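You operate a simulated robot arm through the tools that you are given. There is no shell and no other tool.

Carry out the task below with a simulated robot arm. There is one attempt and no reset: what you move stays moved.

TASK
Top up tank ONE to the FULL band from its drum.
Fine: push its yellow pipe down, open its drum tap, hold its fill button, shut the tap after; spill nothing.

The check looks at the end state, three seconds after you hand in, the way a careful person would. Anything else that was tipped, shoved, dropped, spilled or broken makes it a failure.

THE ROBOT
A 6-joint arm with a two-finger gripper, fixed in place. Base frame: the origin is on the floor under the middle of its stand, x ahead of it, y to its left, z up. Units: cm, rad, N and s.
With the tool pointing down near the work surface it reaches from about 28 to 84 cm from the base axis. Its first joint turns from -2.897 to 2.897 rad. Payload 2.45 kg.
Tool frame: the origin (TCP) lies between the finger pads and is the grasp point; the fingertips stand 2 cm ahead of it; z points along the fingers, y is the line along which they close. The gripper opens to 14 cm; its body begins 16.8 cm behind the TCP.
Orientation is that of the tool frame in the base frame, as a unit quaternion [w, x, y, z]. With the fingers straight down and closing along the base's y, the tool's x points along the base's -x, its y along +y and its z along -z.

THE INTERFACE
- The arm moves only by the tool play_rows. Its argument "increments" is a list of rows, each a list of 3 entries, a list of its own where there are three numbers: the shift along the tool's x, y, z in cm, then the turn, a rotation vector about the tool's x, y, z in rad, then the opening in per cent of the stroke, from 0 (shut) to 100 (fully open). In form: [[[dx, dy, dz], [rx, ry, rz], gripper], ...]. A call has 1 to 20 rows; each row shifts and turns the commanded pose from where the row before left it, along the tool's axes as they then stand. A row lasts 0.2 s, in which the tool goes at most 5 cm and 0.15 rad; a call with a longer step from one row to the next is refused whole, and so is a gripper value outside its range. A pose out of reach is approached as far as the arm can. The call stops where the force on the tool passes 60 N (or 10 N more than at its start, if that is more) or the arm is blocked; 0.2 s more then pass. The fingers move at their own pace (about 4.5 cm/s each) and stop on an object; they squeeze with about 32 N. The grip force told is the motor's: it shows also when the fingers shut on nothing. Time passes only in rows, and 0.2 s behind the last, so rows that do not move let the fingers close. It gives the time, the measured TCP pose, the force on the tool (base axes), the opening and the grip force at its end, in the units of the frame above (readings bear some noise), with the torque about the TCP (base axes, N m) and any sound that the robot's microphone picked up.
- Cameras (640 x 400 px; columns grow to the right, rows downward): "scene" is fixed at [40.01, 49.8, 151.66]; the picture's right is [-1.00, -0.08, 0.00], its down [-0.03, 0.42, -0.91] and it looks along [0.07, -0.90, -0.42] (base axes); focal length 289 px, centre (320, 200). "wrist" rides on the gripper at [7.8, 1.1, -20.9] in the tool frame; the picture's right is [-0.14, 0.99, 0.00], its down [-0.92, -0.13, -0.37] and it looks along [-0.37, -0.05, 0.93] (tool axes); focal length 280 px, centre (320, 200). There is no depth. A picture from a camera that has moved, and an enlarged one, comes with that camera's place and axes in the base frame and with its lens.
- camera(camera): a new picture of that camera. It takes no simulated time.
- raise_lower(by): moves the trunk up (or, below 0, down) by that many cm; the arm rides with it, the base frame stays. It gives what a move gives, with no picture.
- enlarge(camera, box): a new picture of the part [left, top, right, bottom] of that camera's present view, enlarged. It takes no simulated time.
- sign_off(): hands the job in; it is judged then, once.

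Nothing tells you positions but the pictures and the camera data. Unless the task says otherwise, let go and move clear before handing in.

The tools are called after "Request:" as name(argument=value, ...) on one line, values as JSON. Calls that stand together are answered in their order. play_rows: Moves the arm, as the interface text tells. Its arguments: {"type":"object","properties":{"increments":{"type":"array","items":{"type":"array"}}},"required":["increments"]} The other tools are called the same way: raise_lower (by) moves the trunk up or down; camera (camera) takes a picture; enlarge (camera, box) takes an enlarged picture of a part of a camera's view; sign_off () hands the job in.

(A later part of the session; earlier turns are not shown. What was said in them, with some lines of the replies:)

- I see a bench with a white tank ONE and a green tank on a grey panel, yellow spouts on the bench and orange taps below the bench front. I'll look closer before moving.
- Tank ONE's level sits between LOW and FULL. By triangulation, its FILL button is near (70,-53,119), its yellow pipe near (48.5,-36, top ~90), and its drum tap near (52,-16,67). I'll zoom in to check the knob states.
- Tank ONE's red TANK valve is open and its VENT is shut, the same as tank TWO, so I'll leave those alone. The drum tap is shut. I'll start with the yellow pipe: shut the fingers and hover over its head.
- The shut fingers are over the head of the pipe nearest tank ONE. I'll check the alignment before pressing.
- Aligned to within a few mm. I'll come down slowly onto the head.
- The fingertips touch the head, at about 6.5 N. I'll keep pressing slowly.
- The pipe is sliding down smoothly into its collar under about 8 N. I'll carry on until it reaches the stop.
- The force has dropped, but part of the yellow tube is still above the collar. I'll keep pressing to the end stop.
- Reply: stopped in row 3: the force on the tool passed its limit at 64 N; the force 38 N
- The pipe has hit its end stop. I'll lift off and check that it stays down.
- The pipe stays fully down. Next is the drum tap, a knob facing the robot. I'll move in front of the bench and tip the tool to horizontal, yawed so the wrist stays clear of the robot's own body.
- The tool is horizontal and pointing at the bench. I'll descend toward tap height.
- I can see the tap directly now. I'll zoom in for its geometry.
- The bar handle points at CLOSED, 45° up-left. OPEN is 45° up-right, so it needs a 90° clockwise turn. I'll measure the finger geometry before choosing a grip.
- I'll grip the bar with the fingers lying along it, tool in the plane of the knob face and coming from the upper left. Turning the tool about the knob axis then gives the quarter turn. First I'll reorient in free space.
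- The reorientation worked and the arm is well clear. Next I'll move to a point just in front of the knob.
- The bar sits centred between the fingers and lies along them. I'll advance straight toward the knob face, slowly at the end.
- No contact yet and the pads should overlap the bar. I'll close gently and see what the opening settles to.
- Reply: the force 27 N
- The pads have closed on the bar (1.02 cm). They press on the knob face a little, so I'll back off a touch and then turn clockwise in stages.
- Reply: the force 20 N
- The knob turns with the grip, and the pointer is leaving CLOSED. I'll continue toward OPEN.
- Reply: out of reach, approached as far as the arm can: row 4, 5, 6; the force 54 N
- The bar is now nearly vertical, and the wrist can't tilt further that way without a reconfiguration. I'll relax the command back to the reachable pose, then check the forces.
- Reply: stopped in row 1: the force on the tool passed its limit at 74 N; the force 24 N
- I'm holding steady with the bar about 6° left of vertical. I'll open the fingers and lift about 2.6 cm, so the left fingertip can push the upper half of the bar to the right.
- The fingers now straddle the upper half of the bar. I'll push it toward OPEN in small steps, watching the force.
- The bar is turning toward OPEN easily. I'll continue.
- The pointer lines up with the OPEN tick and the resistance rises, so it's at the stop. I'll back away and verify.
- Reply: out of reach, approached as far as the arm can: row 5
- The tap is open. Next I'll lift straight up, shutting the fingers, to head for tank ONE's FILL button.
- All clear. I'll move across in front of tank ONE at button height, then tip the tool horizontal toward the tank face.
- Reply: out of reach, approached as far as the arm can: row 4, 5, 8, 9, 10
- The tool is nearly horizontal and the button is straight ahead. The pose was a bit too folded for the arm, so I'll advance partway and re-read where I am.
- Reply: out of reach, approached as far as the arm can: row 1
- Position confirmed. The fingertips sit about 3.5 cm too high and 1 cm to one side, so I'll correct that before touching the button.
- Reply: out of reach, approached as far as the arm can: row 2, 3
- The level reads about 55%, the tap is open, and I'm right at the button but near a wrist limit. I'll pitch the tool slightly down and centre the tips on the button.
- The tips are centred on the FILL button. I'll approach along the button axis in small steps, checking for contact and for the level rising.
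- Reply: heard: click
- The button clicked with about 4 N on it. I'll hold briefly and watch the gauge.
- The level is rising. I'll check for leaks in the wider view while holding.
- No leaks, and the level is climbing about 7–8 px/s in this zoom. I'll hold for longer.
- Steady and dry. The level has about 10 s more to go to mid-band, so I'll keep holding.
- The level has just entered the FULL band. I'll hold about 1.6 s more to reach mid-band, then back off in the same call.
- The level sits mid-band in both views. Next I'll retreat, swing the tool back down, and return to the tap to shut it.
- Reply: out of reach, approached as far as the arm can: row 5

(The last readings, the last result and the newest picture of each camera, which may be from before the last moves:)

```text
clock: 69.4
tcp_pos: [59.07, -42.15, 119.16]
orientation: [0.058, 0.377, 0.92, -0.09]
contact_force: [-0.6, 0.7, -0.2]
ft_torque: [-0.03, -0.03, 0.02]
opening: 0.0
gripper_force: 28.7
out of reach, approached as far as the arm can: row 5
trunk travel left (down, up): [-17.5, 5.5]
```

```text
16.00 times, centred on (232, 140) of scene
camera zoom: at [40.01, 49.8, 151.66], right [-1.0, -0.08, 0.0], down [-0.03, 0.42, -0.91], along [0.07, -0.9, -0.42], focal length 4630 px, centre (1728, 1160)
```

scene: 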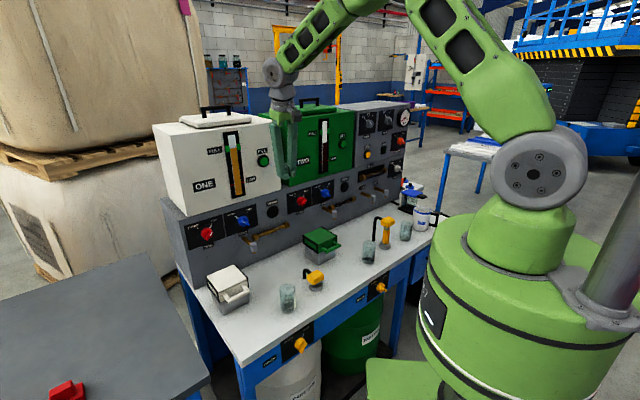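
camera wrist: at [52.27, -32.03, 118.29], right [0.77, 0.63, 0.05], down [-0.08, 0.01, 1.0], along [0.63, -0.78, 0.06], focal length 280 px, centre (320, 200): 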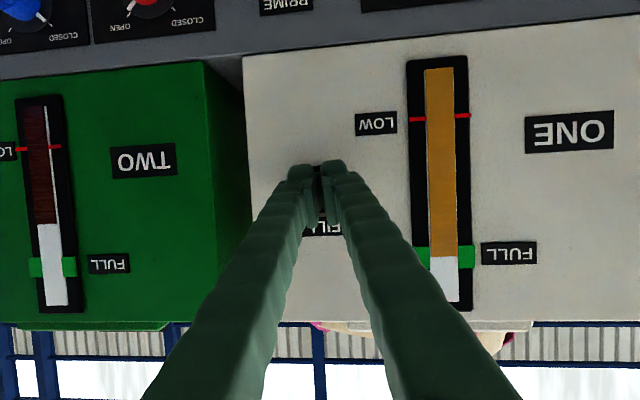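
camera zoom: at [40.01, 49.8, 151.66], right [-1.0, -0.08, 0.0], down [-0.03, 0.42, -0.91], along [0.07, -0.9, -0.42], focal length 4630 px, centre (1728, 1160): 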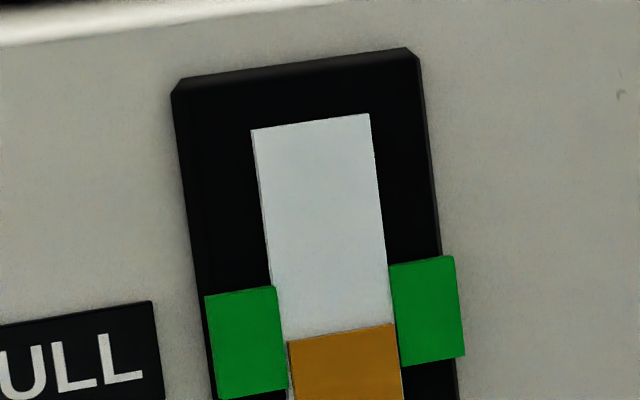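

The level is stable. I'll travel back over the front edge at the tap, opening the fingers and adding a little left lean to stay in comfortable reach.

Request:
play_rows(increments=[[[2.908, 1.393, -0.162], [0, 0, 0], 0], [[2.908, 1.393, -0.162], [0, 0, 0], 0], [[2.908, 1.393, -0.162], [0, 0, 0], 0], [[2.908, 1.393, -0.162], [0, 0, 0], 0], [[2.908, 1.393, -0.162], [0, 0, 0], 0], [[2.908, 1.393, -0.162], [0, 0, 0], 0], [[2.908, 1.393, -0.162], [0, 0, 0], 10], [[2.908, 1.393, -0.162], [0, 0, 0], 20], [[2.908, 1.393, -0.162], [0, 0, 0], 36], [[2.908, 1.393, -0.162], [0, 0, 0], 36], [[0, 0, 0], [0.075, 0, -0.013], 36], [[0, 0, 0], [0.075, 0, -0.013], 36], [[0, 0, 0], [0, 0, 0], 36]])

Request:
camera(camera="scene")

Request:
camera(camera="wrist")

```text
clock: 72.2
tcp_pos: [48.22, -12.2, 113.96]
orientation: [0.028, 0.369, 0.915, -0.162]
contact_force: [-1.3, 0.4, 0.3]
ft_torque: [0.02, 0.03, 0.0]
opening: 5.04
gripper_force: 0.0
trunk travel left (down, up): [-17.5, 5.5]
```

```text
taken
```

scene: 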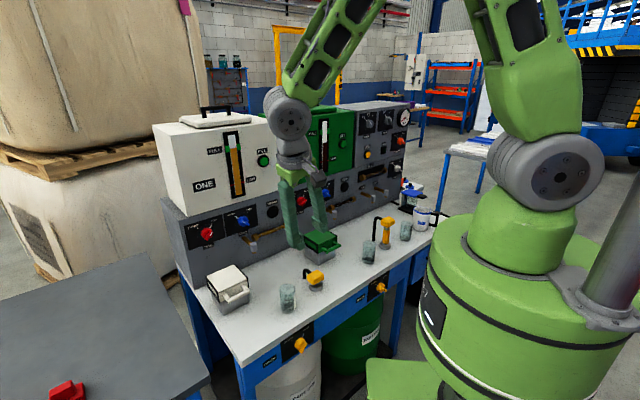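

```text
taken
camera wrist: at [44.44, 0.35, 132.06], right [0.78, 0.58, -0.25], down [0.61, -0.58, 0.54], along [0.17, -0.57, -0.8], focal length 280 px, centre (320, 200)
```

wrist: 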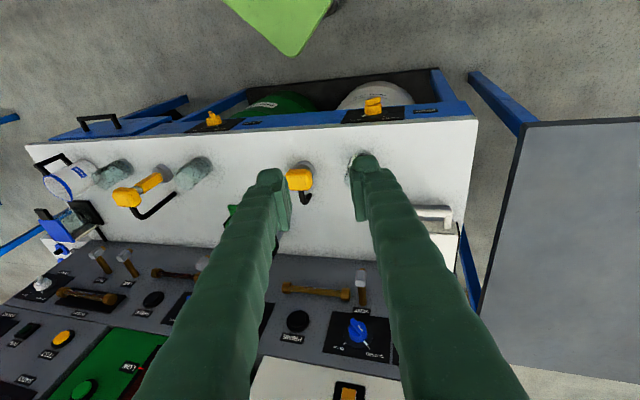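

Request:
play_rows(increments=[[[0.512, 0.827, 2.84], [0, 0, 0], 36], [[0.512, 0.827, 2.84], [0, 0, 0], 36], [[0.512, 0.827, 2.84], [0, 0, 0], 36], [[0.512, 0.827, 2.84], [0, 0, 0], 36], [[0.512, 0.827, 2.84], [0, 0, 0], 36], [[0.512, 0.827, 2.84], [0, 0, 0], 36], [[0.512, 0.827, 2.84], [0, 0, 0], 36], [[0.512, 0.827, 2.84], [0, 0, 0], 36], [[0.512, 0.827, 2.84], [0, 0, 0], 36], [[0.512, 0.827, 2.84], [0, 0, 0], 36], [[0.512, 0.827, 2.84], [0, 0, 0], 36], [[0.512, 0.827, 2.84], [0, 0, 0], 36], [[0.512, 0.827, 2.84], [0, 0, 0], 36], [[0, 0, 0], [0, 0, 0], 36]])

Request:
camera(camera="wrist")

Request:
camera(camera="scene")

```text
clock: 75.2
tcp_pos: [48.33, -12.25, 74.81]
orientation: [0.028, 0.368, 0.915, -0.16]
contact_force: [0.9, 0.2, -0.3]
ft_torque: [-0.02, -0.01, 0.01]
opening: 5.01
gripper_force: 0.0
trunk travel left (down, up): [-17.5, 5.5]
```

```text
taken
camera wrist: at [44.69, 0.23, 92.9], right [0.78, 0.58, -0.25], down [0.61, -0.58, 0.54], along [0.17, -0.57, -0.8], focal length 280 px, centre (320, 200)
```

wrist: 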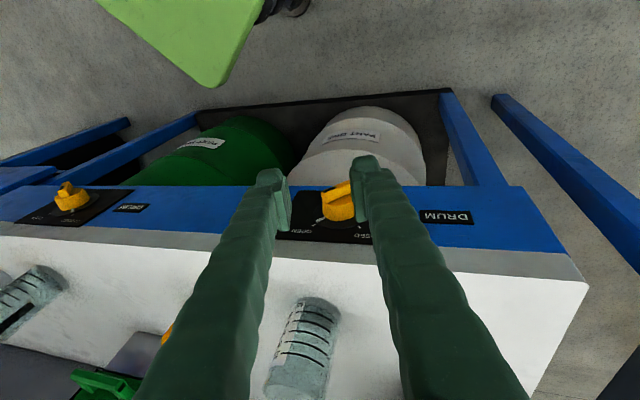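

```text
taken
```

scene: 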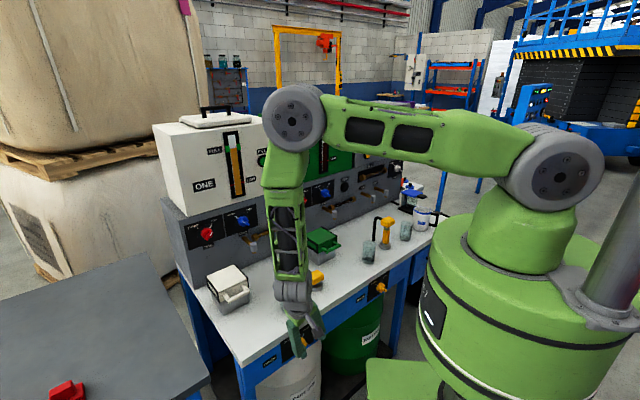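

The fingers are just above and in front of the knob. I'll go down to straddle its upper half and move in to bar depth.

Request:
play_rows(increments=[[[0.41, 0.662, 2.27], [0, 0, 0], 36], [[0.41, 0.662, 2.27], [0, 0, 0], 36], [[-0.787, -0.017, 0.147], [0, 0, 0], 36], [[-0.787, -0.017, 0.147], [0, 0, 0], 36], [[-0.787, -0.017, 0.147], [0, 0, 0], 36], [[0, 0, 0], [0, 0, 0], 36]])

Request:
enlarge(camera="wrist", box=[230, 120, 430, 270])

```text
clock: 76.6
tcp_pos: [50.05, -13.89, 70.32]
orientation: [0.028, 0.368, 0.915, -0.16]
contact_force: [-0.3, -0.6, 0.4]
ft_torque: [0.04, -0.01, 0.01]
opening: 5.08
gripper_force: 0.1
trunk travel left (down, up): [-17.5, 5.5]
```

```text
2.67 times, centred on (330, 195) of wrist
camera zoom: at [46.38, -1.36, 88.35], right [0.78, 0.58, -0.25], down [0.61, -0.58, 0.54], along [0.17, -0.57, -0.8], focal length 748 px, centre (293, 213)
```

zoom: 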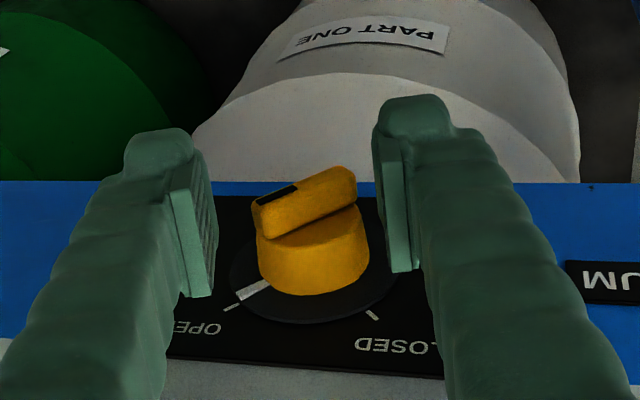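

The bar is straddled. I'll push its pointed end back toward CLOSED.

Request:
play_rows(increments=[[[-0.021, 0.288, -0.08], [0, 0, 0], 36], [[-0.021, 0.288, -0.08], [0, 0, 0], 36], [[-0.021, 0.288, -0.08], [0, 0, 0], 36], [[-0.021, 0.288, -0.08], [0, 0, 0], 36], [[-0.021, 0.288, -0.08], [0, 0, 0], 36], [[-0.021, 0.288, -0.08], [0, 0, 0], 36], [[-0.021, 0.288, -0.08], [0, 0, 0], 36], [[-0.021, 0.288, -0.08], [0, 0, 0], 36]])

Request:
enlarge(camera="wrist", box=[230, 120, 430, 270])

```text
clock: 78.4
tcp_pos: [51.67, -12.36, 70.09]
orientation: [0.027, 0.369, 0.915, -0.16]
contact_force: [-0.2, 0.2, -0.5]
ft_torque: [0.01, 0.0, 0.03]
opening: 5.04
gripper_force: 0.0
trunk travel left (down, up): [-17.5, 5.5]
```

```text
2.67 times, centred on (330, 195) of wrist
camera zoom: at [48.06, 0.34, 88.23], right [0.78, 0.58, -0.25], down [0.61, -0.58, 0.54], along [0.17, -0.57, -0.8], focal length 748 px, centre (293, 213)
```

zoom: 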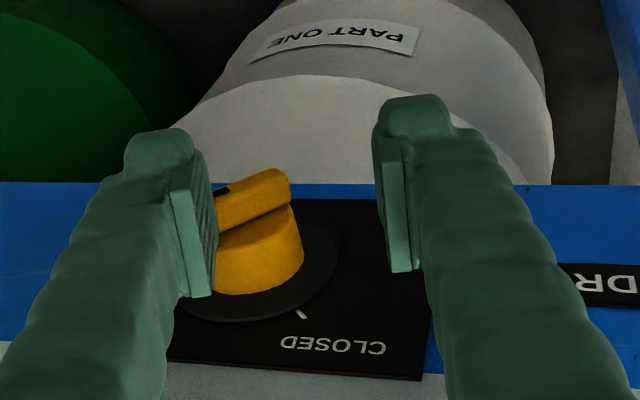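

There's no contact force yet. I'll look closely from both cameras before pushing further.

Request:
enlarge(camera="scene", box=[275, 320, 339, 360])

Request:
enlarge(camera="wrist", box=[270, 150, 366, 240])

```text
10.00 times, centred on (307, 340) of scene
camera zoom: at [40.01, 49.8, 151.66], right [-1.0, -0.08, 0.0], down [-0.03, 0.42, -0.91], along [0.07, -0.9, -0.42], focal length 2894 px, centre (450, -1200)
```

zoom: 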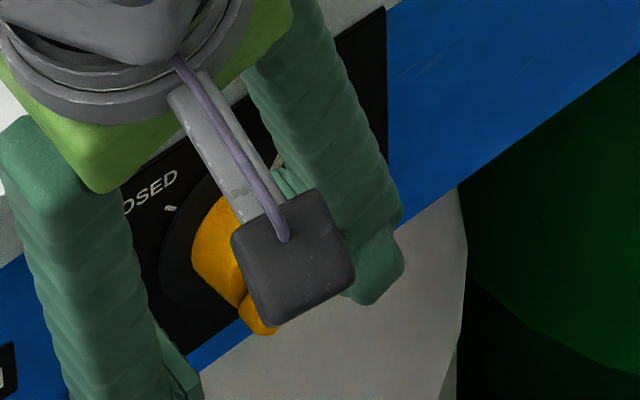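

```text
4.44 times, centred on (318, 195) of wrist
camera zoom: at [48.06, 0.34, 88.23], right [0.78, 0.58, -0.25], down [0.61, -0.58, 0.54], along [0.17, -0.57, -0.8], focal length 1246 px, centre (329, 222)
```

zoom: 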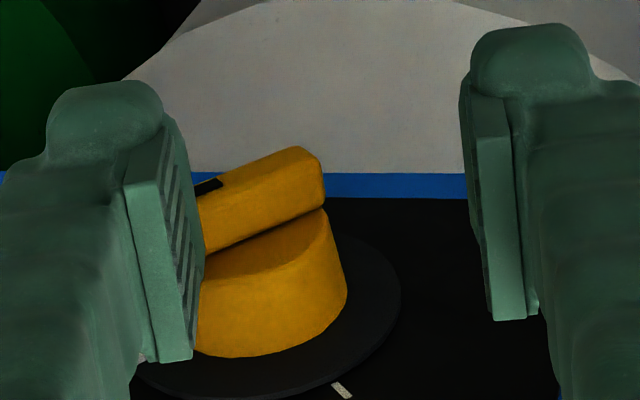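

The finger passed just in front of the bar, not deep enough. I'll go back, move 0.45 cm deeper, and push again.

Request:
play_rows(increments=[[[0.052, -0.72, 0.2], [0, 0, 0], 36], [[0.052, -0.72, 0.2], [0, 0, 0], 36], [[0.052, -0.72, 0.2], [0, 0, 0], 36], [[-0.22, -0.005, 0.041], [0, 0, 0], 36], [[-0.22, -0.005, 0.041], [0, 0, 0], 36], [[0, 0, 0], [0, 0, 0], 36]])

Request:
enlarge(camera="wrist", box=[270, 150, 366, 240])

```text
clock: 79.8
tcp_pos: [50.26, -14.29, 70.06]
orientation: [0.028, 0.369, 0.915, -0.16]
contact_force: [0.5, 0.2, -0.4]
ft_torque: [0.0, -0.02, 0.02]
opening: 5.03
gripper_force: 0.1
trunk travel left (down, up): [-17.5, 5.5]
```

```text
4.44 times, centred on (318, 195) of wrist
camera zoom: at [46.64, -1.6, 88.22], right [0.78, 0.58, -0.25], down [0.61, -0.58, 0.54], along [0.17, -0.57, -0.8], focal length 1246 px, centre (329, 222)
```

zoom: 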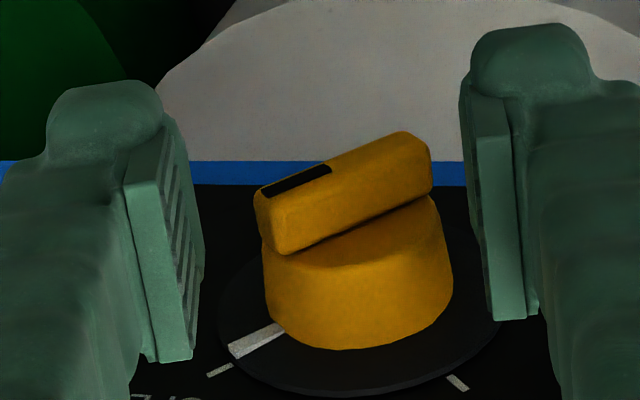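

Request:
play_rows(increments=[[[-0.021, 0.288, -0.08], [0, 0, 0], 36], [[-0.021, 0.288, -0.08], [0, 0, 0], 36], [[-0.021, 0.288, -0.08], [0, 0, 0], 36], [[-0.021, 0.288, -0.08], [0, 0, 0], 36], [[-0.021, 0.288, -0.08], [0, 0, 0], 36]])

Request:
enlarge(camera="wrist", box=[270, 150, 366, 240])

```text
clock: 81.0
tcp_pos: [51.37, -13.23, 70.08]
orientation: [0.029, 0.369, 0.915, -0.16]
contact_force: [0.0, -0.7, 0.0]
ft_torque: [0.0, 0.02, 0.01]
opening: 5.04
gripper_force: 0.1
trunk travel left (down, up): [-17.5, 5.5]
```

```text
4.44 times, centred on (318, 195) of wrist
camera zoom: at [47.75, -0.63, 88.25], right [0.78, 0.58, -0.25], down [0.61, -0.58, 0.54], along [0.17, -0.57, -0.8], focal length 1246 px, centre (329, 222)
```

zoom: 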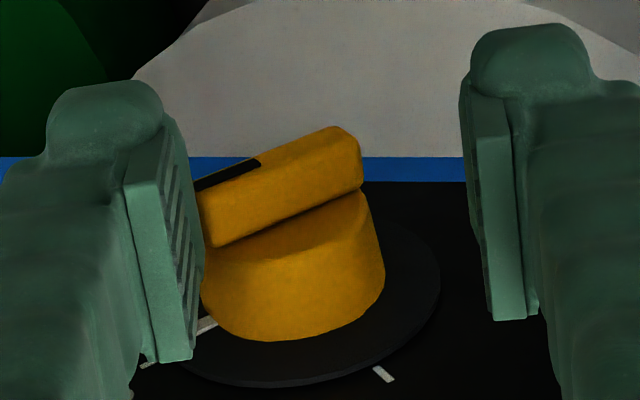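

Request:
play_rows(increments=[[[-0.021, 0.288, -0.08], [0, 0, 0], 36], [[-0.021, 0.288, -0.08], [0, 0, 0], 36]])

Request:
enlarge(camera="wrist", box=[270, 150, 366, 240])

```text
clock: 81.6
tcp_pos: [51.74, -12.79, 70.0]
orientation: [0.029, 0.369, 0.915, -0.161]
contact_force: [-1.6, -0.7, 3.5]
ft_torque: [-0.11, 0.08, -0.07]
opening: 5.25
gripper_force: 0.8
trunk travel left (down, up): [-17.5, 5.5]
```

```text
4.44 times, centred on (318, 195) of wrist
camera zoom: at [48.17, -0.14, 88.19], right [0.78, 0.58, -0.25], down [0.61, -0.58, 0.54], along [0.17, -0.57, -0.8], focal length 1246 px, centre (329, 222)
```

zoom: 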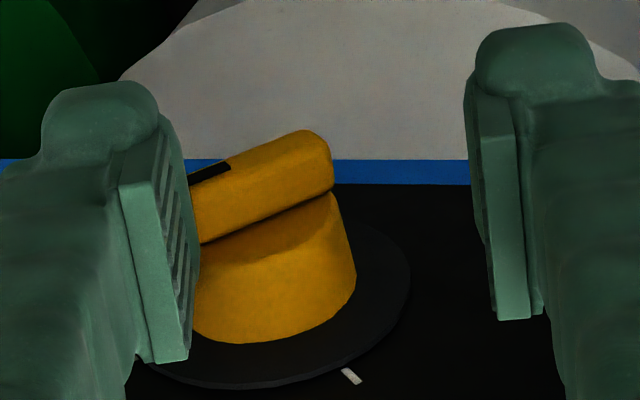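

I have contact now, and the bar's slope in the image has started to change. I'll push further in small steps.

Request:
play_rows(increments=[[[-0.014, 0.192, -0.053], [0, 0, 0], 36], [[-0.014, 0.192, -0.053], [0, 0, 0], 36]])

Request:
enlarge(camera="wrist", box=[270, 150, 366, 240])

```text
clock: 82.2
tcp_pos: [52.35, -12.29, 69.95]
orientation: [0.029, 0.368, 0.916, -0.16]
contact_force: [-0.1, -0.5, -0.5]
ft_torque: [0.01, 0.04, -0.04]
opening: 5.04
gripper_force: 0.0
trunk travel left (down, up): [-17.5, 5.5]
```

```text
4.44 times, centred on (318, 195) of wrist
camera zoom: at [48.66, 0.23, 88.1], right [0.78, 0.58, -0.25], down [0.61, -0.58, 0.54], along [0.17, -0.57, -0.81], focal length 1246 px, centre (329, 222)
```

zoom: 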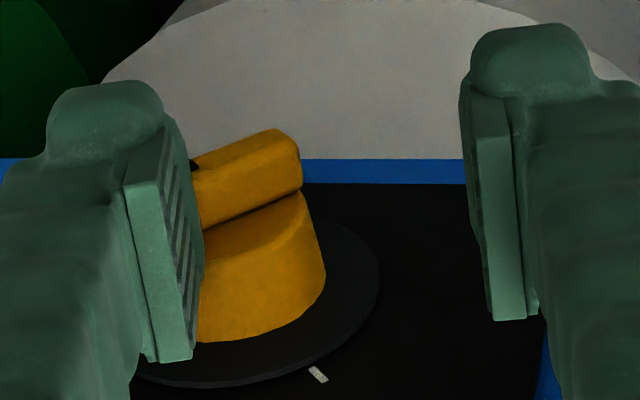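

The finger slipped over the bar's rounded outer edge, still slightly too shallow. I'll go back, move 0.5 cm deeper while checking for contact, and try again.

Request:
play_rows(increments=[[[0.058, -0.79, 0.22], [0, 0, 0], 36], [[0.058, -0.79, 0.22], [0, 0, 0], 36], [[0.058, -0.79, 0.22], [0, 0, 0], 36], [[0.02, -0.25, 0.07], [0, 0, 0], 36], [[-0.17, -0.003, 0.031], [0, 0, 0], 36], [[-0.17, -0.003, 0.031], [0, 0, 0], 36], [[-0.17, -0.003, 0.031], [0, 0, 0], 36], [[0, 0, 0], [0, 0, 0], 36]])

Request:
enlarge(camera="wrist", box=[270, 150, 366, 240])

```text
clock: 82.9
tcp_pos: [51.45, -13.52, 70.06]
orientation: [0.031, 0.367, 0.916, -0.156]
contact_force: [0.2, -0.5, -0.4]
ft_torque: [0.09, 0.05, -0.02]
opening: 5.06
gripper_force: 0.1
trunk travel left (down, up): [-17.5, 5.5]
stopped in row 3: the force on the tool passed its limit at 73 N (the readings are from after the stop); the commanded pose is now the measured one
```

```text
4.44 times, centred on (318, 195) of wrist
camera zoom: at [47.68, -1.06, 88.25], right [0.78, 0.58, -0.24], down [0.6, -0.58, 0.54], along [0.18, -0.56, -0.81], focal length 1246 px, centre (329, 222)
```

zoom: 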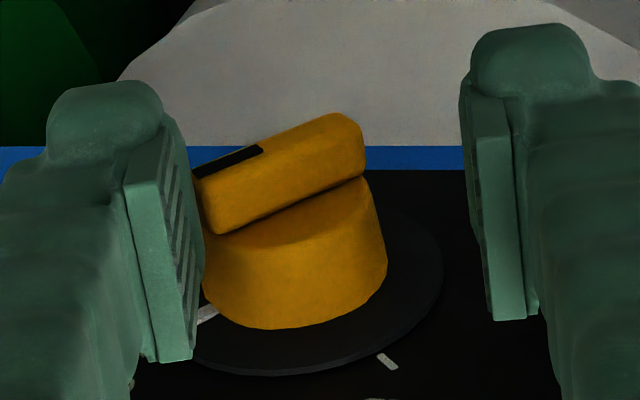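

That brief spike was the finger catching the bar end against the OPEN stop; force is zero again and the knob is unmoved. A better method is to pull out, centre on the knob with less lean, and let the closing pads turn the bar by squeezing it.

Request:
play_rows(increments=[[[0.59, 0.016, -0.111], [0, 0, 0], 36], [[0.59, 0.016, -0.111], [0, 0, 0], 36], [[0.59, 0.016, -0.111], [0, 0, 0], 36], [[0.17, -0.286, 0.858], [0, 0, 0], 40], [[0.17, -0.286, 0.858], [0, 0, 0], 40], [[0.17, -0.286, 0.858], [0, 0, 0], 40], [[0, 0, 0], [0, 0.065, 0], 40], [[0, 0, 0], [0, 0.065, 0], 40], [[0, 0, 0], [0, 0, 0], 40]])

Request:
enlarge(camera="wrist", box=[230, 120, 430, 270])

Request:
camera(camera="scene")

```text
clock: 84.9
tcp_pos: [49.16, -13.07, 67.93]
orientation: [-0.028, 0.377, 0.916, -0.132]
contact_force: [-0.8, -0.9, -0.4]
ft_torque: [-0.01, -0.02, -0.01]
opening: 5.62
gripper_force: 0.1
trunk travel left (down, up): [-17.5, 5.5]
```

```text
2.67 times, centred on (330, 195) of wrist
camera zoom: at [47.33, -2.24, 87.39], right [0.78, 0.58, -0.25], down [0.63, -0.65, 0.43], along [0.09, -0.5, -0.86], focal length 748 px, centre (293, 213)
```

zoom: 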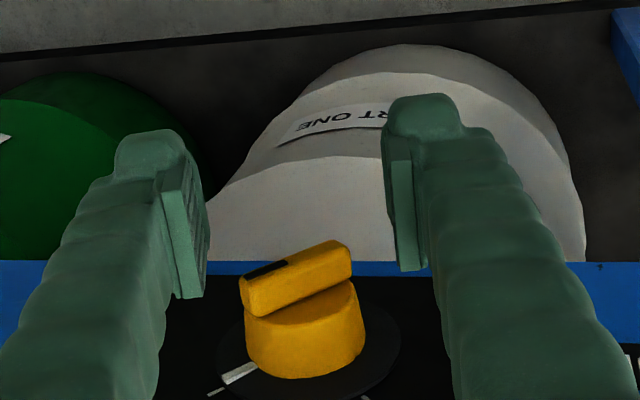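

```text
taken
```

scene: 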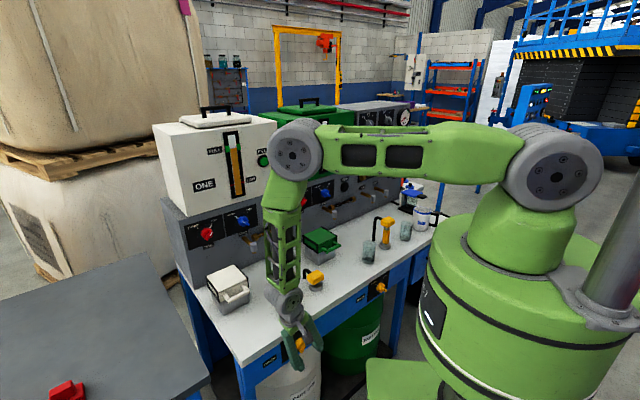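

Now centred in front of the knob with little lean. I'll move in to bar depth.

Request:
play_rows(increments=[[[-0.383, -0.058, 0.035], [0, 0, 0], 40], [[-0.383, -0.058, 0.035], [0, 0, 0], 40], [[-0.383, -0.058, 0.035], [0, 0, 0], 40], [[-0.383, -0.058, 0.035], [0, 0, 0], 40], [[-0.383, -0.058, 0.035], [0, 0, 0], 40], [[0, 0, 0], [0, 0, 0], 40]])

Request:
enlarge(camera="wrist", box=[230, 120, 430, 270])

```text
clock: 86.3
tcp_pos: [50.35, -14.68, 67.78]
orientation: [-0.028, 0.376, 0.917, -0.133]
contact_force: [-1.0, 0.5, -0.2]
ft_torque: [-0.01, -0.01, 0.01]
opening: 5.6
gripper_force: 0.1
trunk travel left (down, up): [-17.5, 5.5]
```

```text
2.67 times, centred on (330, 195) of wrist
camera zoom: at [48.46, -3.82, 87.23], right [0.77, 0.58, -0.25], down [0.63, -0.65, 0.43], along [0.09, -0.5, -0.86], focal length 748 px, centre (293, 213)
```

zoom: 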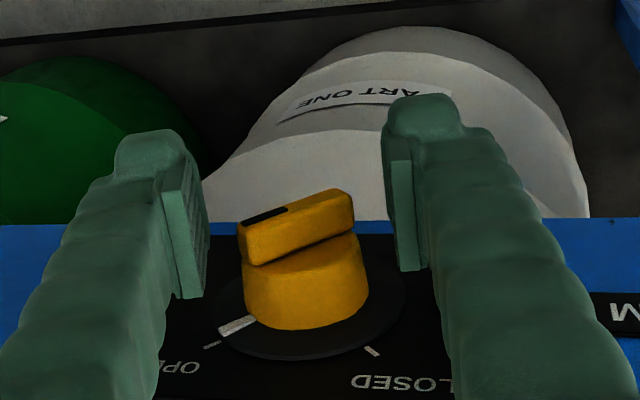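

The bar lies between the pads. I'll close part way and see whether the bar turns.

Request:
play_rows(increments=[[[0, 0, 0], [0, 0, 0], 30], [[0, 0, 0], [0, 0, 0], 25], [[0, 0, 0], [0, 0, 0], 21], [[0, 0, 0], [0, 0, 0], 21]])

Request:
enlarge(camera="wrist", box=[230, 120, 430, 270])

```text
clock: 87.3
tcp_pos: [50.32, -14.75, 67.76]
orientation: [-0.028, 0.377, 0.916, -0.132]
contact_force: [-0.2, 1.6, -0.9]
ft_torque: [0.05, 0.0, 0.11]
opening: 3.61
gripper_force: 45.0
trunk travel left (down, up): [-17.5, 5.5]
```

```text
2.67 times, centred on (330, 195) of wrist
camera zoom: at [48.48, -3.81, 87.23], right [0.77, 0.58, -0.25], down [0.63, -0.65, 0.43], along [0.09, -0.5, -0.86], focal length 748 px, centre (293, 213)
```

zoom: 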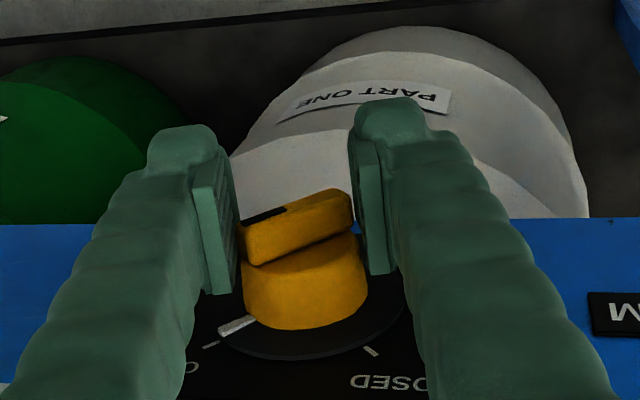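

The pads hold the bar ends by friction, so I can carry the knob around with the tool: turn left part way, regrip, then finish. I'll rotate about the knob axis now.

Request:
play_rows(increments=[[[0, 0, 0], [0.05, 0.0013, -0.0029], 10], [[0, 0, 0], [0.08, 0.002, -0.0046], 10], [[0, 0, 0], [0.08, 0.002, -0.0046], 10], [[0, 0, 0], [0.08, 0.002, -0.0046], 10]])

Request:
enlarge(camera="wrist", box=[230, 120, 430, 270])

```text
clock: 88.3
tcp_pos: [50.33, -14.66, 67.87]
orientation: [-0.085, 0.362, 0.891, -0.261]
contact_force: [0.2, 7.5, -8.7]
ft_torque: [-0.53, -0.59, 0.66]
opening: 3.57
gripper_force: 45.5
trunk travel left (down, up): [-17.5, 5.5]
```

```text
2.67 times, centred on (330, 195) of wrist
camera zoom: at [52.4, -0.08, 84.6], right [0.69, 0.5, -0.52], down [0.72, -0.56, 0.41], along [-0.08, -0.66, -0.75], focal length 748 px, centre (293, 213)
```

zoom: 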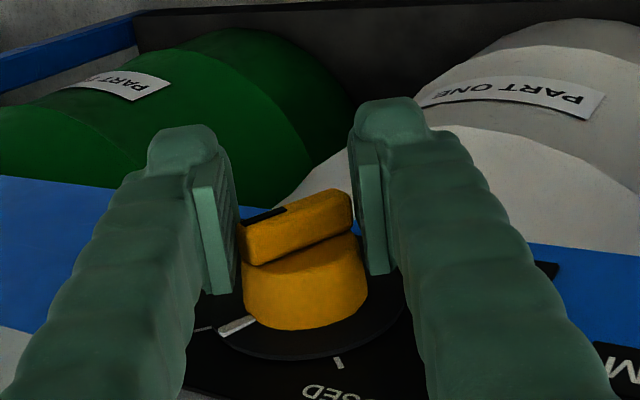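

The knob is turning with the grip. I'll keep going to about vertical.

Request:
play_rows(increments=[[[0, 0, 0], [0.09, 0.0023, -0.005], 10], [[0, 0, 0], [0.09, 0.0023, -0.005], 10], [[0, 0, 0], [0.09, 0.0023, -0.005], 10], [[0, 0, 0], [0.09, 0.0023, -0.005], 10], [[0, 0, 0], [0.09, 0.0023, -0.005], 10]])

Request:
enlarge(camera="wrist", box=[230, 120, 430, 270])

Request:
camera(camera="scene")

```text
clock: 89.5
tcp_pos: [49.76, -14.68, 68.18]
orientation: [-0.173, 0.323, 0.814, -0.45]
contact_force: [-0.6, 11.1, -17.5]
ft_torque: [0.11, -0.22, 0.54]
opening: 2.64
gripper_force: 9.5
out of reach, approached as far as the arm can: row 5
trunk travel left (down, up): [-17.5, 5.5]
```

```text
2.67 times, centred on (330, 195) of wrist
camera zoom: at [56.36, 4.16, 78.23], right [0.47, 0.29, -0.84], down [0.84, -0.45, 0.31], along [-0.28, -0.85, -0.45], focal length 748 px, centre (293, 213)
```

zoom: 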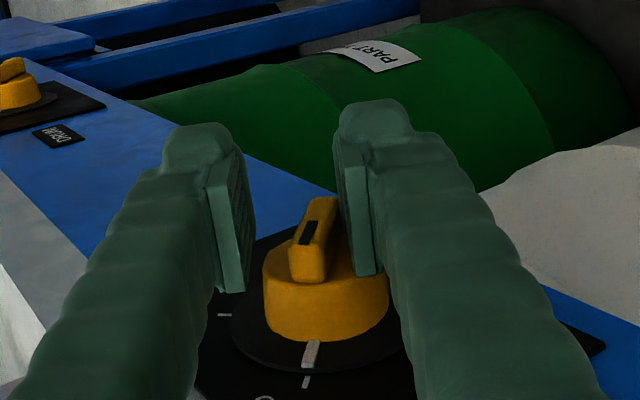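

```text
taken
```

scene: 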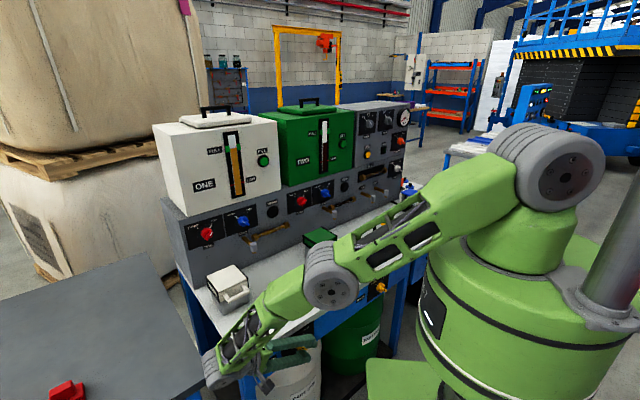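

The bar slipped round usefully and the pointer is now close to the CLOSED tick. The arm is at its reach limit here, so I'll open, come back to a 45° lean, and regrip to finish exactly on CLOSED.

Request:
play_rows(increments=[[[0, 0, 0], [0, 0, 0], 30], [[0, 0, 0], [0, 0, 0], 36], [[0, 0, 0], [-0.1, -0.0026, 0.0057], 36], [[0, 0, 0], [-0.1, -0.0026, 0.0057], 36], [[0, 0, 0], [0, 0, 0], 36]])

Request:
enlarge(camera="wrist", box=[230, 120, 430, 270])

```text
clock: 90.7
tcp_pos: [49.95, -14.66, 68.47]
orientation: [-0.133, 0.343, 0.854, -0.369]
contact_force: [0.6, 0.1, 0.7]
ft_torque: [0.0, -0.01, -0.02]
opening: 5.06
gripper_force: 0.0
trunk travel left (down, up): [-17.5, 5.5]
```

```text
2.67 times, centred on (330, 195) of wrist
camera zoom: at [54.74, 2.52, 81.73], right [0.58, 0.39, -0.71], down [0.79, -0.49, 0.37], along [-0.21, -0.77, -0.6], focal length 748 px, centre (293, 213)
```

zoom: 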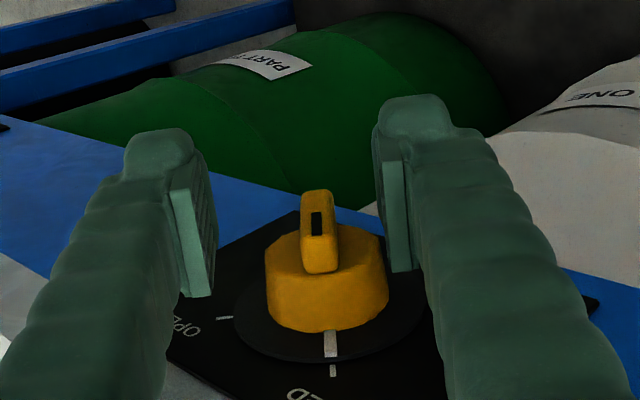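

Request:
enlarge(camera="wrist", box=[310, 190, 390, 270])

```text
5.00 times, centred on (350, 230) of wrist
camera zoom: at [54.74, 2.52, 81.73], right [0.58, 0.39, -0.71], down [0.79, -0.49, 0.37], along [-0.21, -0.77, -0.6], focal length 1402 px, centre (170, 50)
```

zoom: 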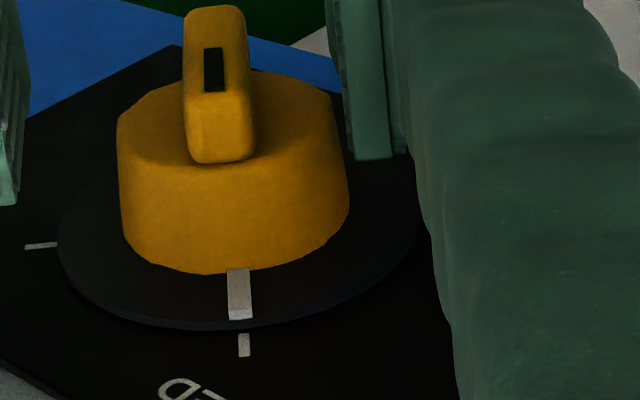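

The pointer is within a couple of degrees of the CLOSED tick. To seat it firmly on the stop, I'll centre on the bar, grip lightly and nudge it the last bit.

Request:
play_rows(increments=[[[0, 0.35, 0.15], [0, 0, 0], 36], [[0, 0.35, 0.15], [0, 0, 0], 36], [[0, 0, 0], [0, 0, 0], 25], [[0, 0, 0], [0, 0, 0], 15], [[0, 0, 0], [0, 0, 0], 8], [[0, 0, 0], [0, 0, 0], 4], [[0, 0, 0], [0, 0, 0], 4]])

Request:
enlarge(camera="wrist", box=[230, 120, 430, 270])

```text
clock: 92.3
tcp_pos: [49.84, -14.56, 67.5]
orientation: [-0.135, 0.344, 0.853, -0.369]
contact_force: [-13.1, 9.9, -4.0]
ft_torque: [0.06, 0.14, -0.3]
opening: 1.02
gripper_force: 35.7
trunk travel left (down, up): [-17.5, 5.5]
```

```text
2.67 times, centred on (330, 195) of wrist
camera zoom: at [54.78, 2.72, 80.92], right [0.58, 0.39, -0.71], down [0.79, -0.5, 0.37], along [-0.21, -0.77, -0.6], focal length 748 px, centre (293, 213)
```

zoom: 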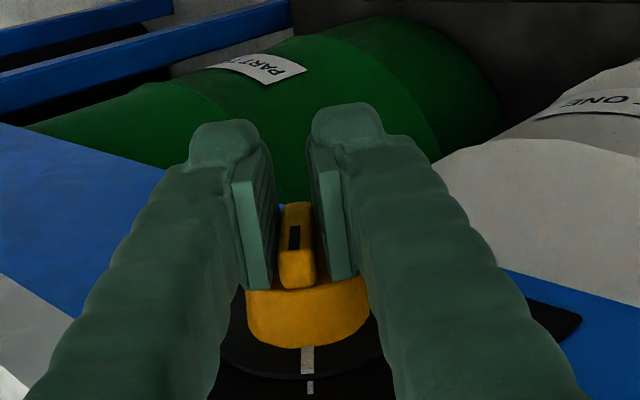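

Gripped. I'll give a small leftward nudge against the stop.

Request:
play_rows(increments=[[[0, 0, 0], [0.03, 0.001, -0.0017], 4], [[0, 0, 0], [0.03, 0.001, -0.0017], 4]])

Request:
enlarge(camera="wrist", box=[290, 200, 350, 270])

```text
clock: 92.9
tcp_pos: [49.97, -14.42, 67.48]
orientation: [-0.147, 0.338, 0.842, -0.394]
contact_force: [-16.5, 14.4, -10.3]
ft_torque: [0.06, -0.35, 0.1]
opening: 0.98
gripper_force: 37.5
trunk travel left (down, up): [-17.5, 5.5]
```

```text
5.71 times, centred on (320, 235) of wrist
camera zoom: at [55.38, 3.27, 79.97], right [0.55, 0.36, -0.75], down [0.8, -0.48, 0.35], along [-0.23, -0.8, -0.56], focal length 1602 px, centre (320, 0)
```

zoom: 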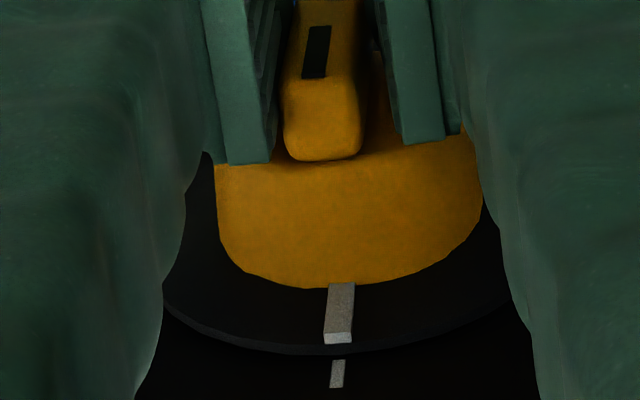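

The pointer sits exactly on the CLOSED tick and it resists further turning. I'll release and back straight out.

Request:
play_rows(increments=[[[0, 0, 0], [0, 0, 0], 15], [[0, 0, 0], [0, 0, 0], 30], [[0, 0, 0], [0, 0, 0], 40], [[0.5, 0.012, -0.03], [0, 0, 0], 40], [[1.0, 0.024, -0.057], [0, 0, 0], 40], [[1.5, 0.036, -0.086], [0, 0, 0], 40], [[1.5, 0.036, -0.086], [0, 0, 0], 40], [[1.5, 0.036, -0.086], [0, 0, 0], 40], [[0, 0, 0], [0, 0, 0], 40]])

Request:
enlarge(camera="wrist", box=[250, 200, 410, 350])

Request:
camera(camera="scene")

```text
clock: 94.9
tcp_pos: [45.71, -10.08, 67.63]
orientation: [-0.146, 0.337, 0.843, -0.393]
contact_force: [0.1, -1.0, 1.0]
ft_torque: [0.02, 0.02, 0.01]
opening: 5.62
gripper_force: 0.2
trunk travel left (down, up): [-17.5, 5.5]
```

```text
2.67 times, centred on (330, 275) of wrist
camera zoom: at [51.1, 7.66, 80.16], right [0.55, 0.36, -0.75], down [0.8, -0.48, 0.35], along [-0.23, -0.8, -0.56], focal length 748 px, centre (293, 0)
```

zoom: 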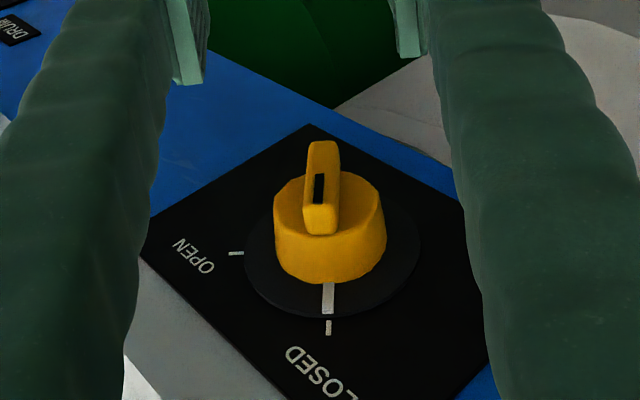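

```text
taken
```

scene: 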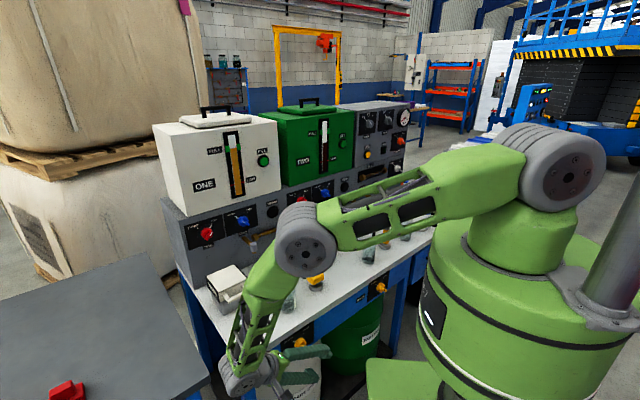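

The tap reads CLOSED. I'll lift the arm clear and then inspect everything.

Request:
play_rows(increments=[[[0.8, 0.02, -0.05], [0, 0, 0], 40], [[-0.057, -2.289, -1.938], [0, 0, 0], 40], [[-0.057, -2.289, -1.938], [0, 0, 0], 40], [[-0.057, -2.289, -1.938], [0, 0, 0], 40], [[-0.057, -2.289, -1.938], [0, 0, 0], 40], [[-0.057, -2.289, -1.938], [0, 0, 0], 40], [[-0.057, -2.289, -1.938], [0, 0, 0], 40], [[-0.057, -2.289, -1.938], [0, 0, 0], 40], [[-0.057, -2.289, -1.938], [0, 0, 0], 40], [[-0.057, -2.289, -1.938], [0, 0, 0], 40], [[-0.057, -2.289, -1.938], [0, 0, 0], 40], [[-0.057, -2.289, -1.938], [0, 0, 0], 40], [[-0.057, -2.289, -1.938], [0, 0, 0], 40], [[0, 0, 0], [0, 0, 0], 40]])

Request:
camera(camera="scene")

Request:
camera(camera="wrist")

Request:
enlarge(camera="scene", box=[216, 130, 248, 150])

Request:
enlarge(camera="scene", box=[280, 325, 328, 355])

Request:
enlarge(camera="scene", box=[180, 200, 420, 350])

```text
clock: 97.9
tcp_pos: [45.27, -9.43, 103.74]
orientation: [-0.146, 0.337, 0.842, -0.394]
contact_force: [0.2, -0.2, 0.1]
ft_torque: [0.02, -0.05, 0.01]
opening: 5.62
gripper_force: 0.1
trunk travel left (down, up): [-17.5, 5.5]
```

```text
taken
```

scene: 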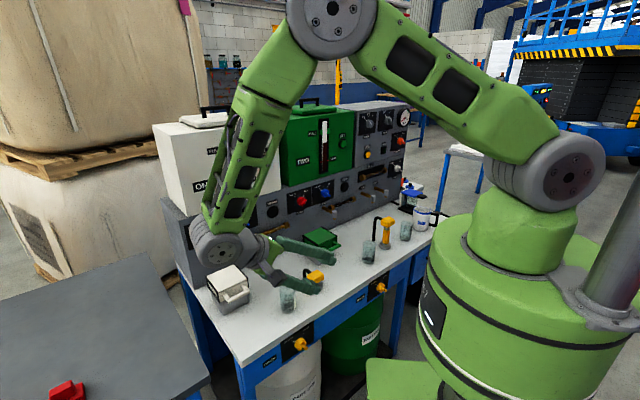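

```text
taken
camera wrist: at [50.71, 8.28, 116.16], right [0.55, 0.36, -0.75], down [0.8, -0.48, 0.35], along [-0.23, -0.8, -0.56], focal length 280 px, centre (320, 200)
```

wrist: 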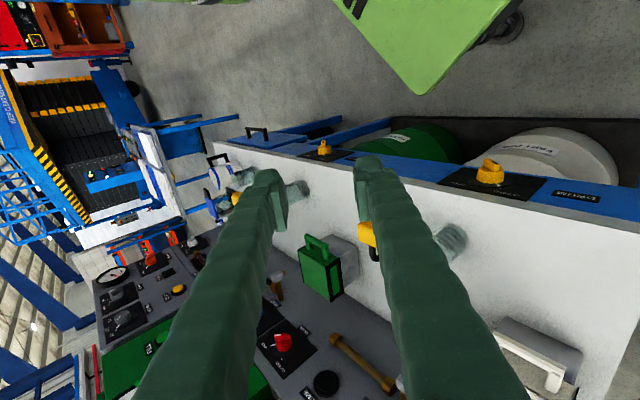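

```text
16.00 times, centred on (232, 140) of scene
camera zoom: at [40.01, 49.8, 151.66], right [-1.0, -0.08, 0.0], down [-0.03, 0.42, -0.91], along [0.07, -0.9, -0.42], focal length 4630 px, centre (1728, 1160)
```

zoom: 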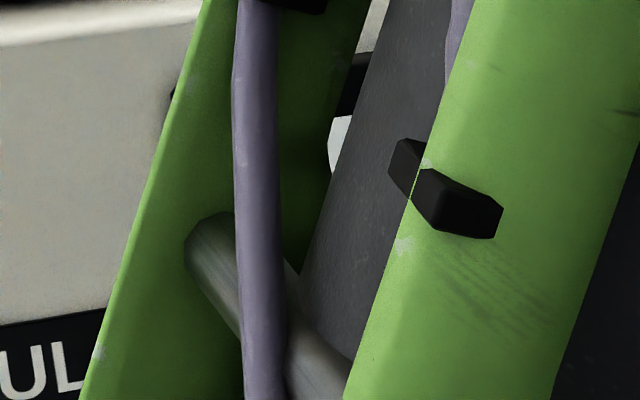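

```text
13.33 times, centred on (304, 340) of scene
camera zoom: at [40.01, 49.8, 151.66], right [-1.0, -0.08, 0.0], down [-0.03, 0.42, -0.91], along [0.07, -0.9, -0.42], focal length 3859 px, centre (533, -1667)
```

zoom: 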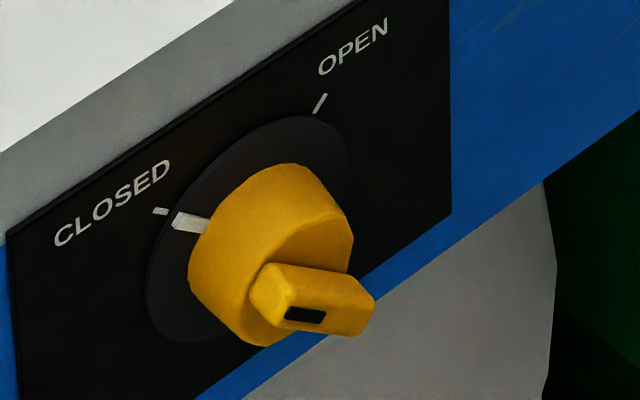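

```text
2.67 times, centred on (300, 275) of scene
camera zoom: at [40.01, 49.8, 151.66], right [-1.0, -0.08, 0.0], down [-0.03, 0.42, -0.91], along [0.07, -0.9, -0.42], focal length 772 px, centre (373, 0)
```

zoom: 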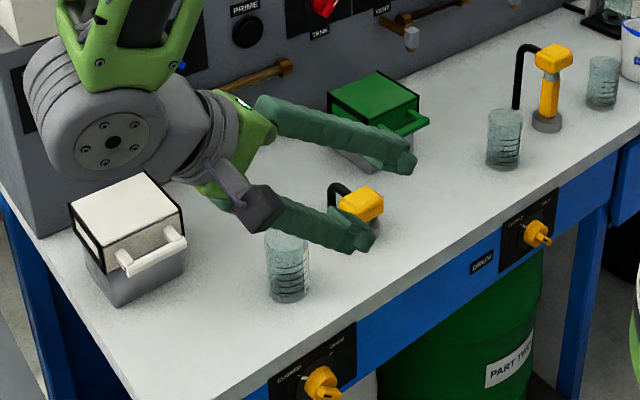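

The tap view is identical to its original shut state. The arm blocks the gauge, so I'll straighten up and clear the view for a last check.

Request:
play_rows(increments=[[[0, 0, -1.5], [-0.14, -0.003, 0.008], 40], [[0, 0, -1.5], [-0.14, -0.003, 0.008], 40], [[0, 0, -1.5], [-0.14, -0.003, 0.008], 40], [[0, 0, -1.5], [-0.14, -0.003, 0.008], 40], [[0, 0, -2], [-0.14, -0.003, 0.008], 40], [[0, 0, -2], [-0.1, -0.003, 0.006], 40], [[0, 0, 0], [0, 0, 0], 40]])

Request:
camera(camera="scene")

Request:
enlarge(camera="scene", box=[216, 130, 248, 150])

Request:
enlarge(camera="scene", box=[180, 190, 420, 340])

Request:
camera(camera="wrist")

```text
clock: 99.5
tcp_pos: [48.31, -6.27, 112.15]
orientation: [0.012, 0.384, 0.922, -0.041]
contact_force: [0.5, -0.1, -0.2]
ft_torque: [0.0, -0.03, 0.0]
opening: 5.62
gripper_force: 0.1
trunk travel left (down, up): [-17.5, 5.5]
```

```text
taken
```

scene: 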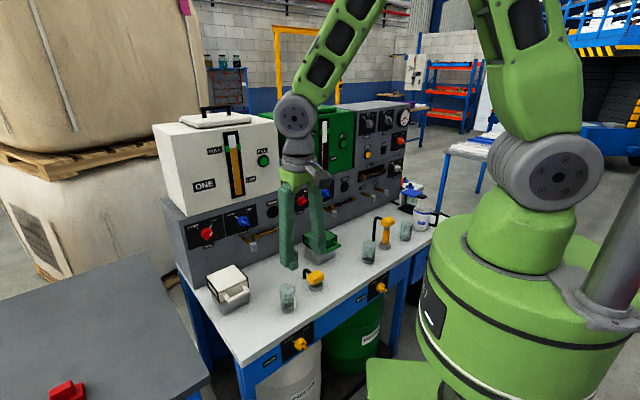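

```text
16.00 times, centred on (232, 140) of scene
camera zoom: at [40.01, 49.8, 151.66], right [-1.0, -0.08, 0.0], down [-0.03, 0.42, -0.91], along [0.07, -0.9, -0.42], focal length 4630 px, centre (1728, 1160)
```

zoom: 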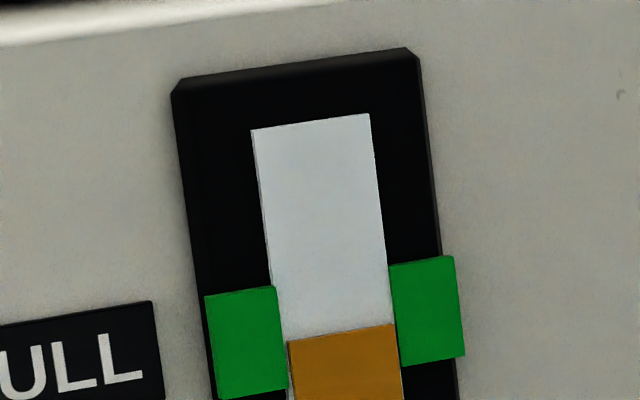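

```text
2.67 times, centred on (300, 265) of scene
camera zoom: at [40.01, 49.8, 151.66], right [-1.0, -0.08, 0.0], down [-0.03, 0.42, -0.91], along [0.07, -0.9, -0.42], focal length 772 px, centre (373, 27)
```

zoom: 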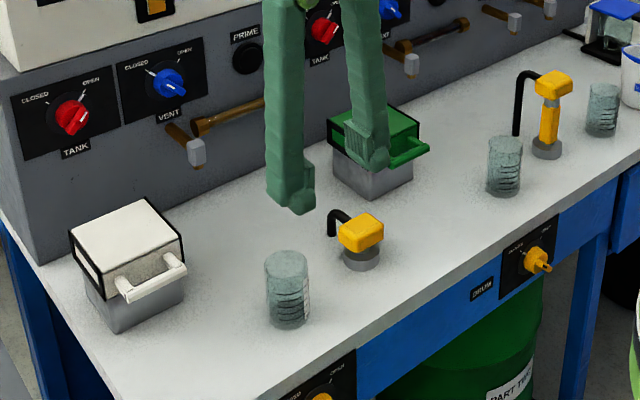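

```text
taken
camera wrist: at [43.71, 2.01, 132.41], right [0.8, 0.6, -0.06], down [0.56, -0.71, 0.43], along [0.21, -0.37, -0.9], focal length 280 px, centre (320, 200)
```

wrist: 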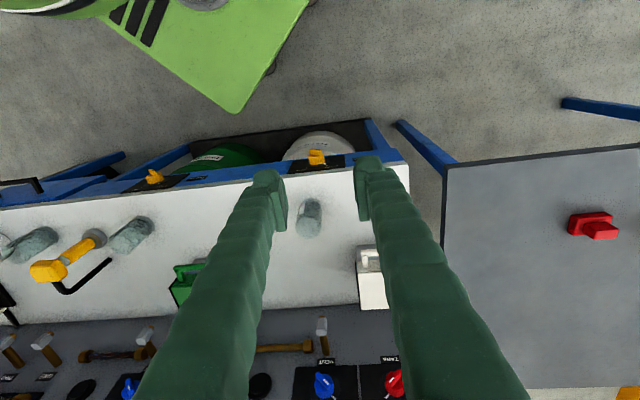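

Tank ONE's level is steady in the middle of the FULL band, its drum tap is shut and its pipe is down. I see no spills, nothing else has moved, and the arm is clear, so I'm handing in.

Request:
sign_off()

```text
The job is handed in.
```

Tank ONE is topped up to the middle of the FULL band, and I've handed the job in. In the last pictures:

- **Level:** it held steady in the FULL band from when I let go of the fill button.
- **Drum tap:** shut, with the pointer exactly on CLOSED and held against its stop.
- **Yellow pipe:** pushed fully down. I left it there, since the task didn't ask to raise it.
- **Spills and other items:** I saw no spills, and nothing else on the bench was moved or tipped. Tank TWO and its tap are as they were.

While I was shutting the tap, a finger caught the end of its handle and the force briefly peaked at 73 N. The tap wasn't moved by it and shut normally afterwards.
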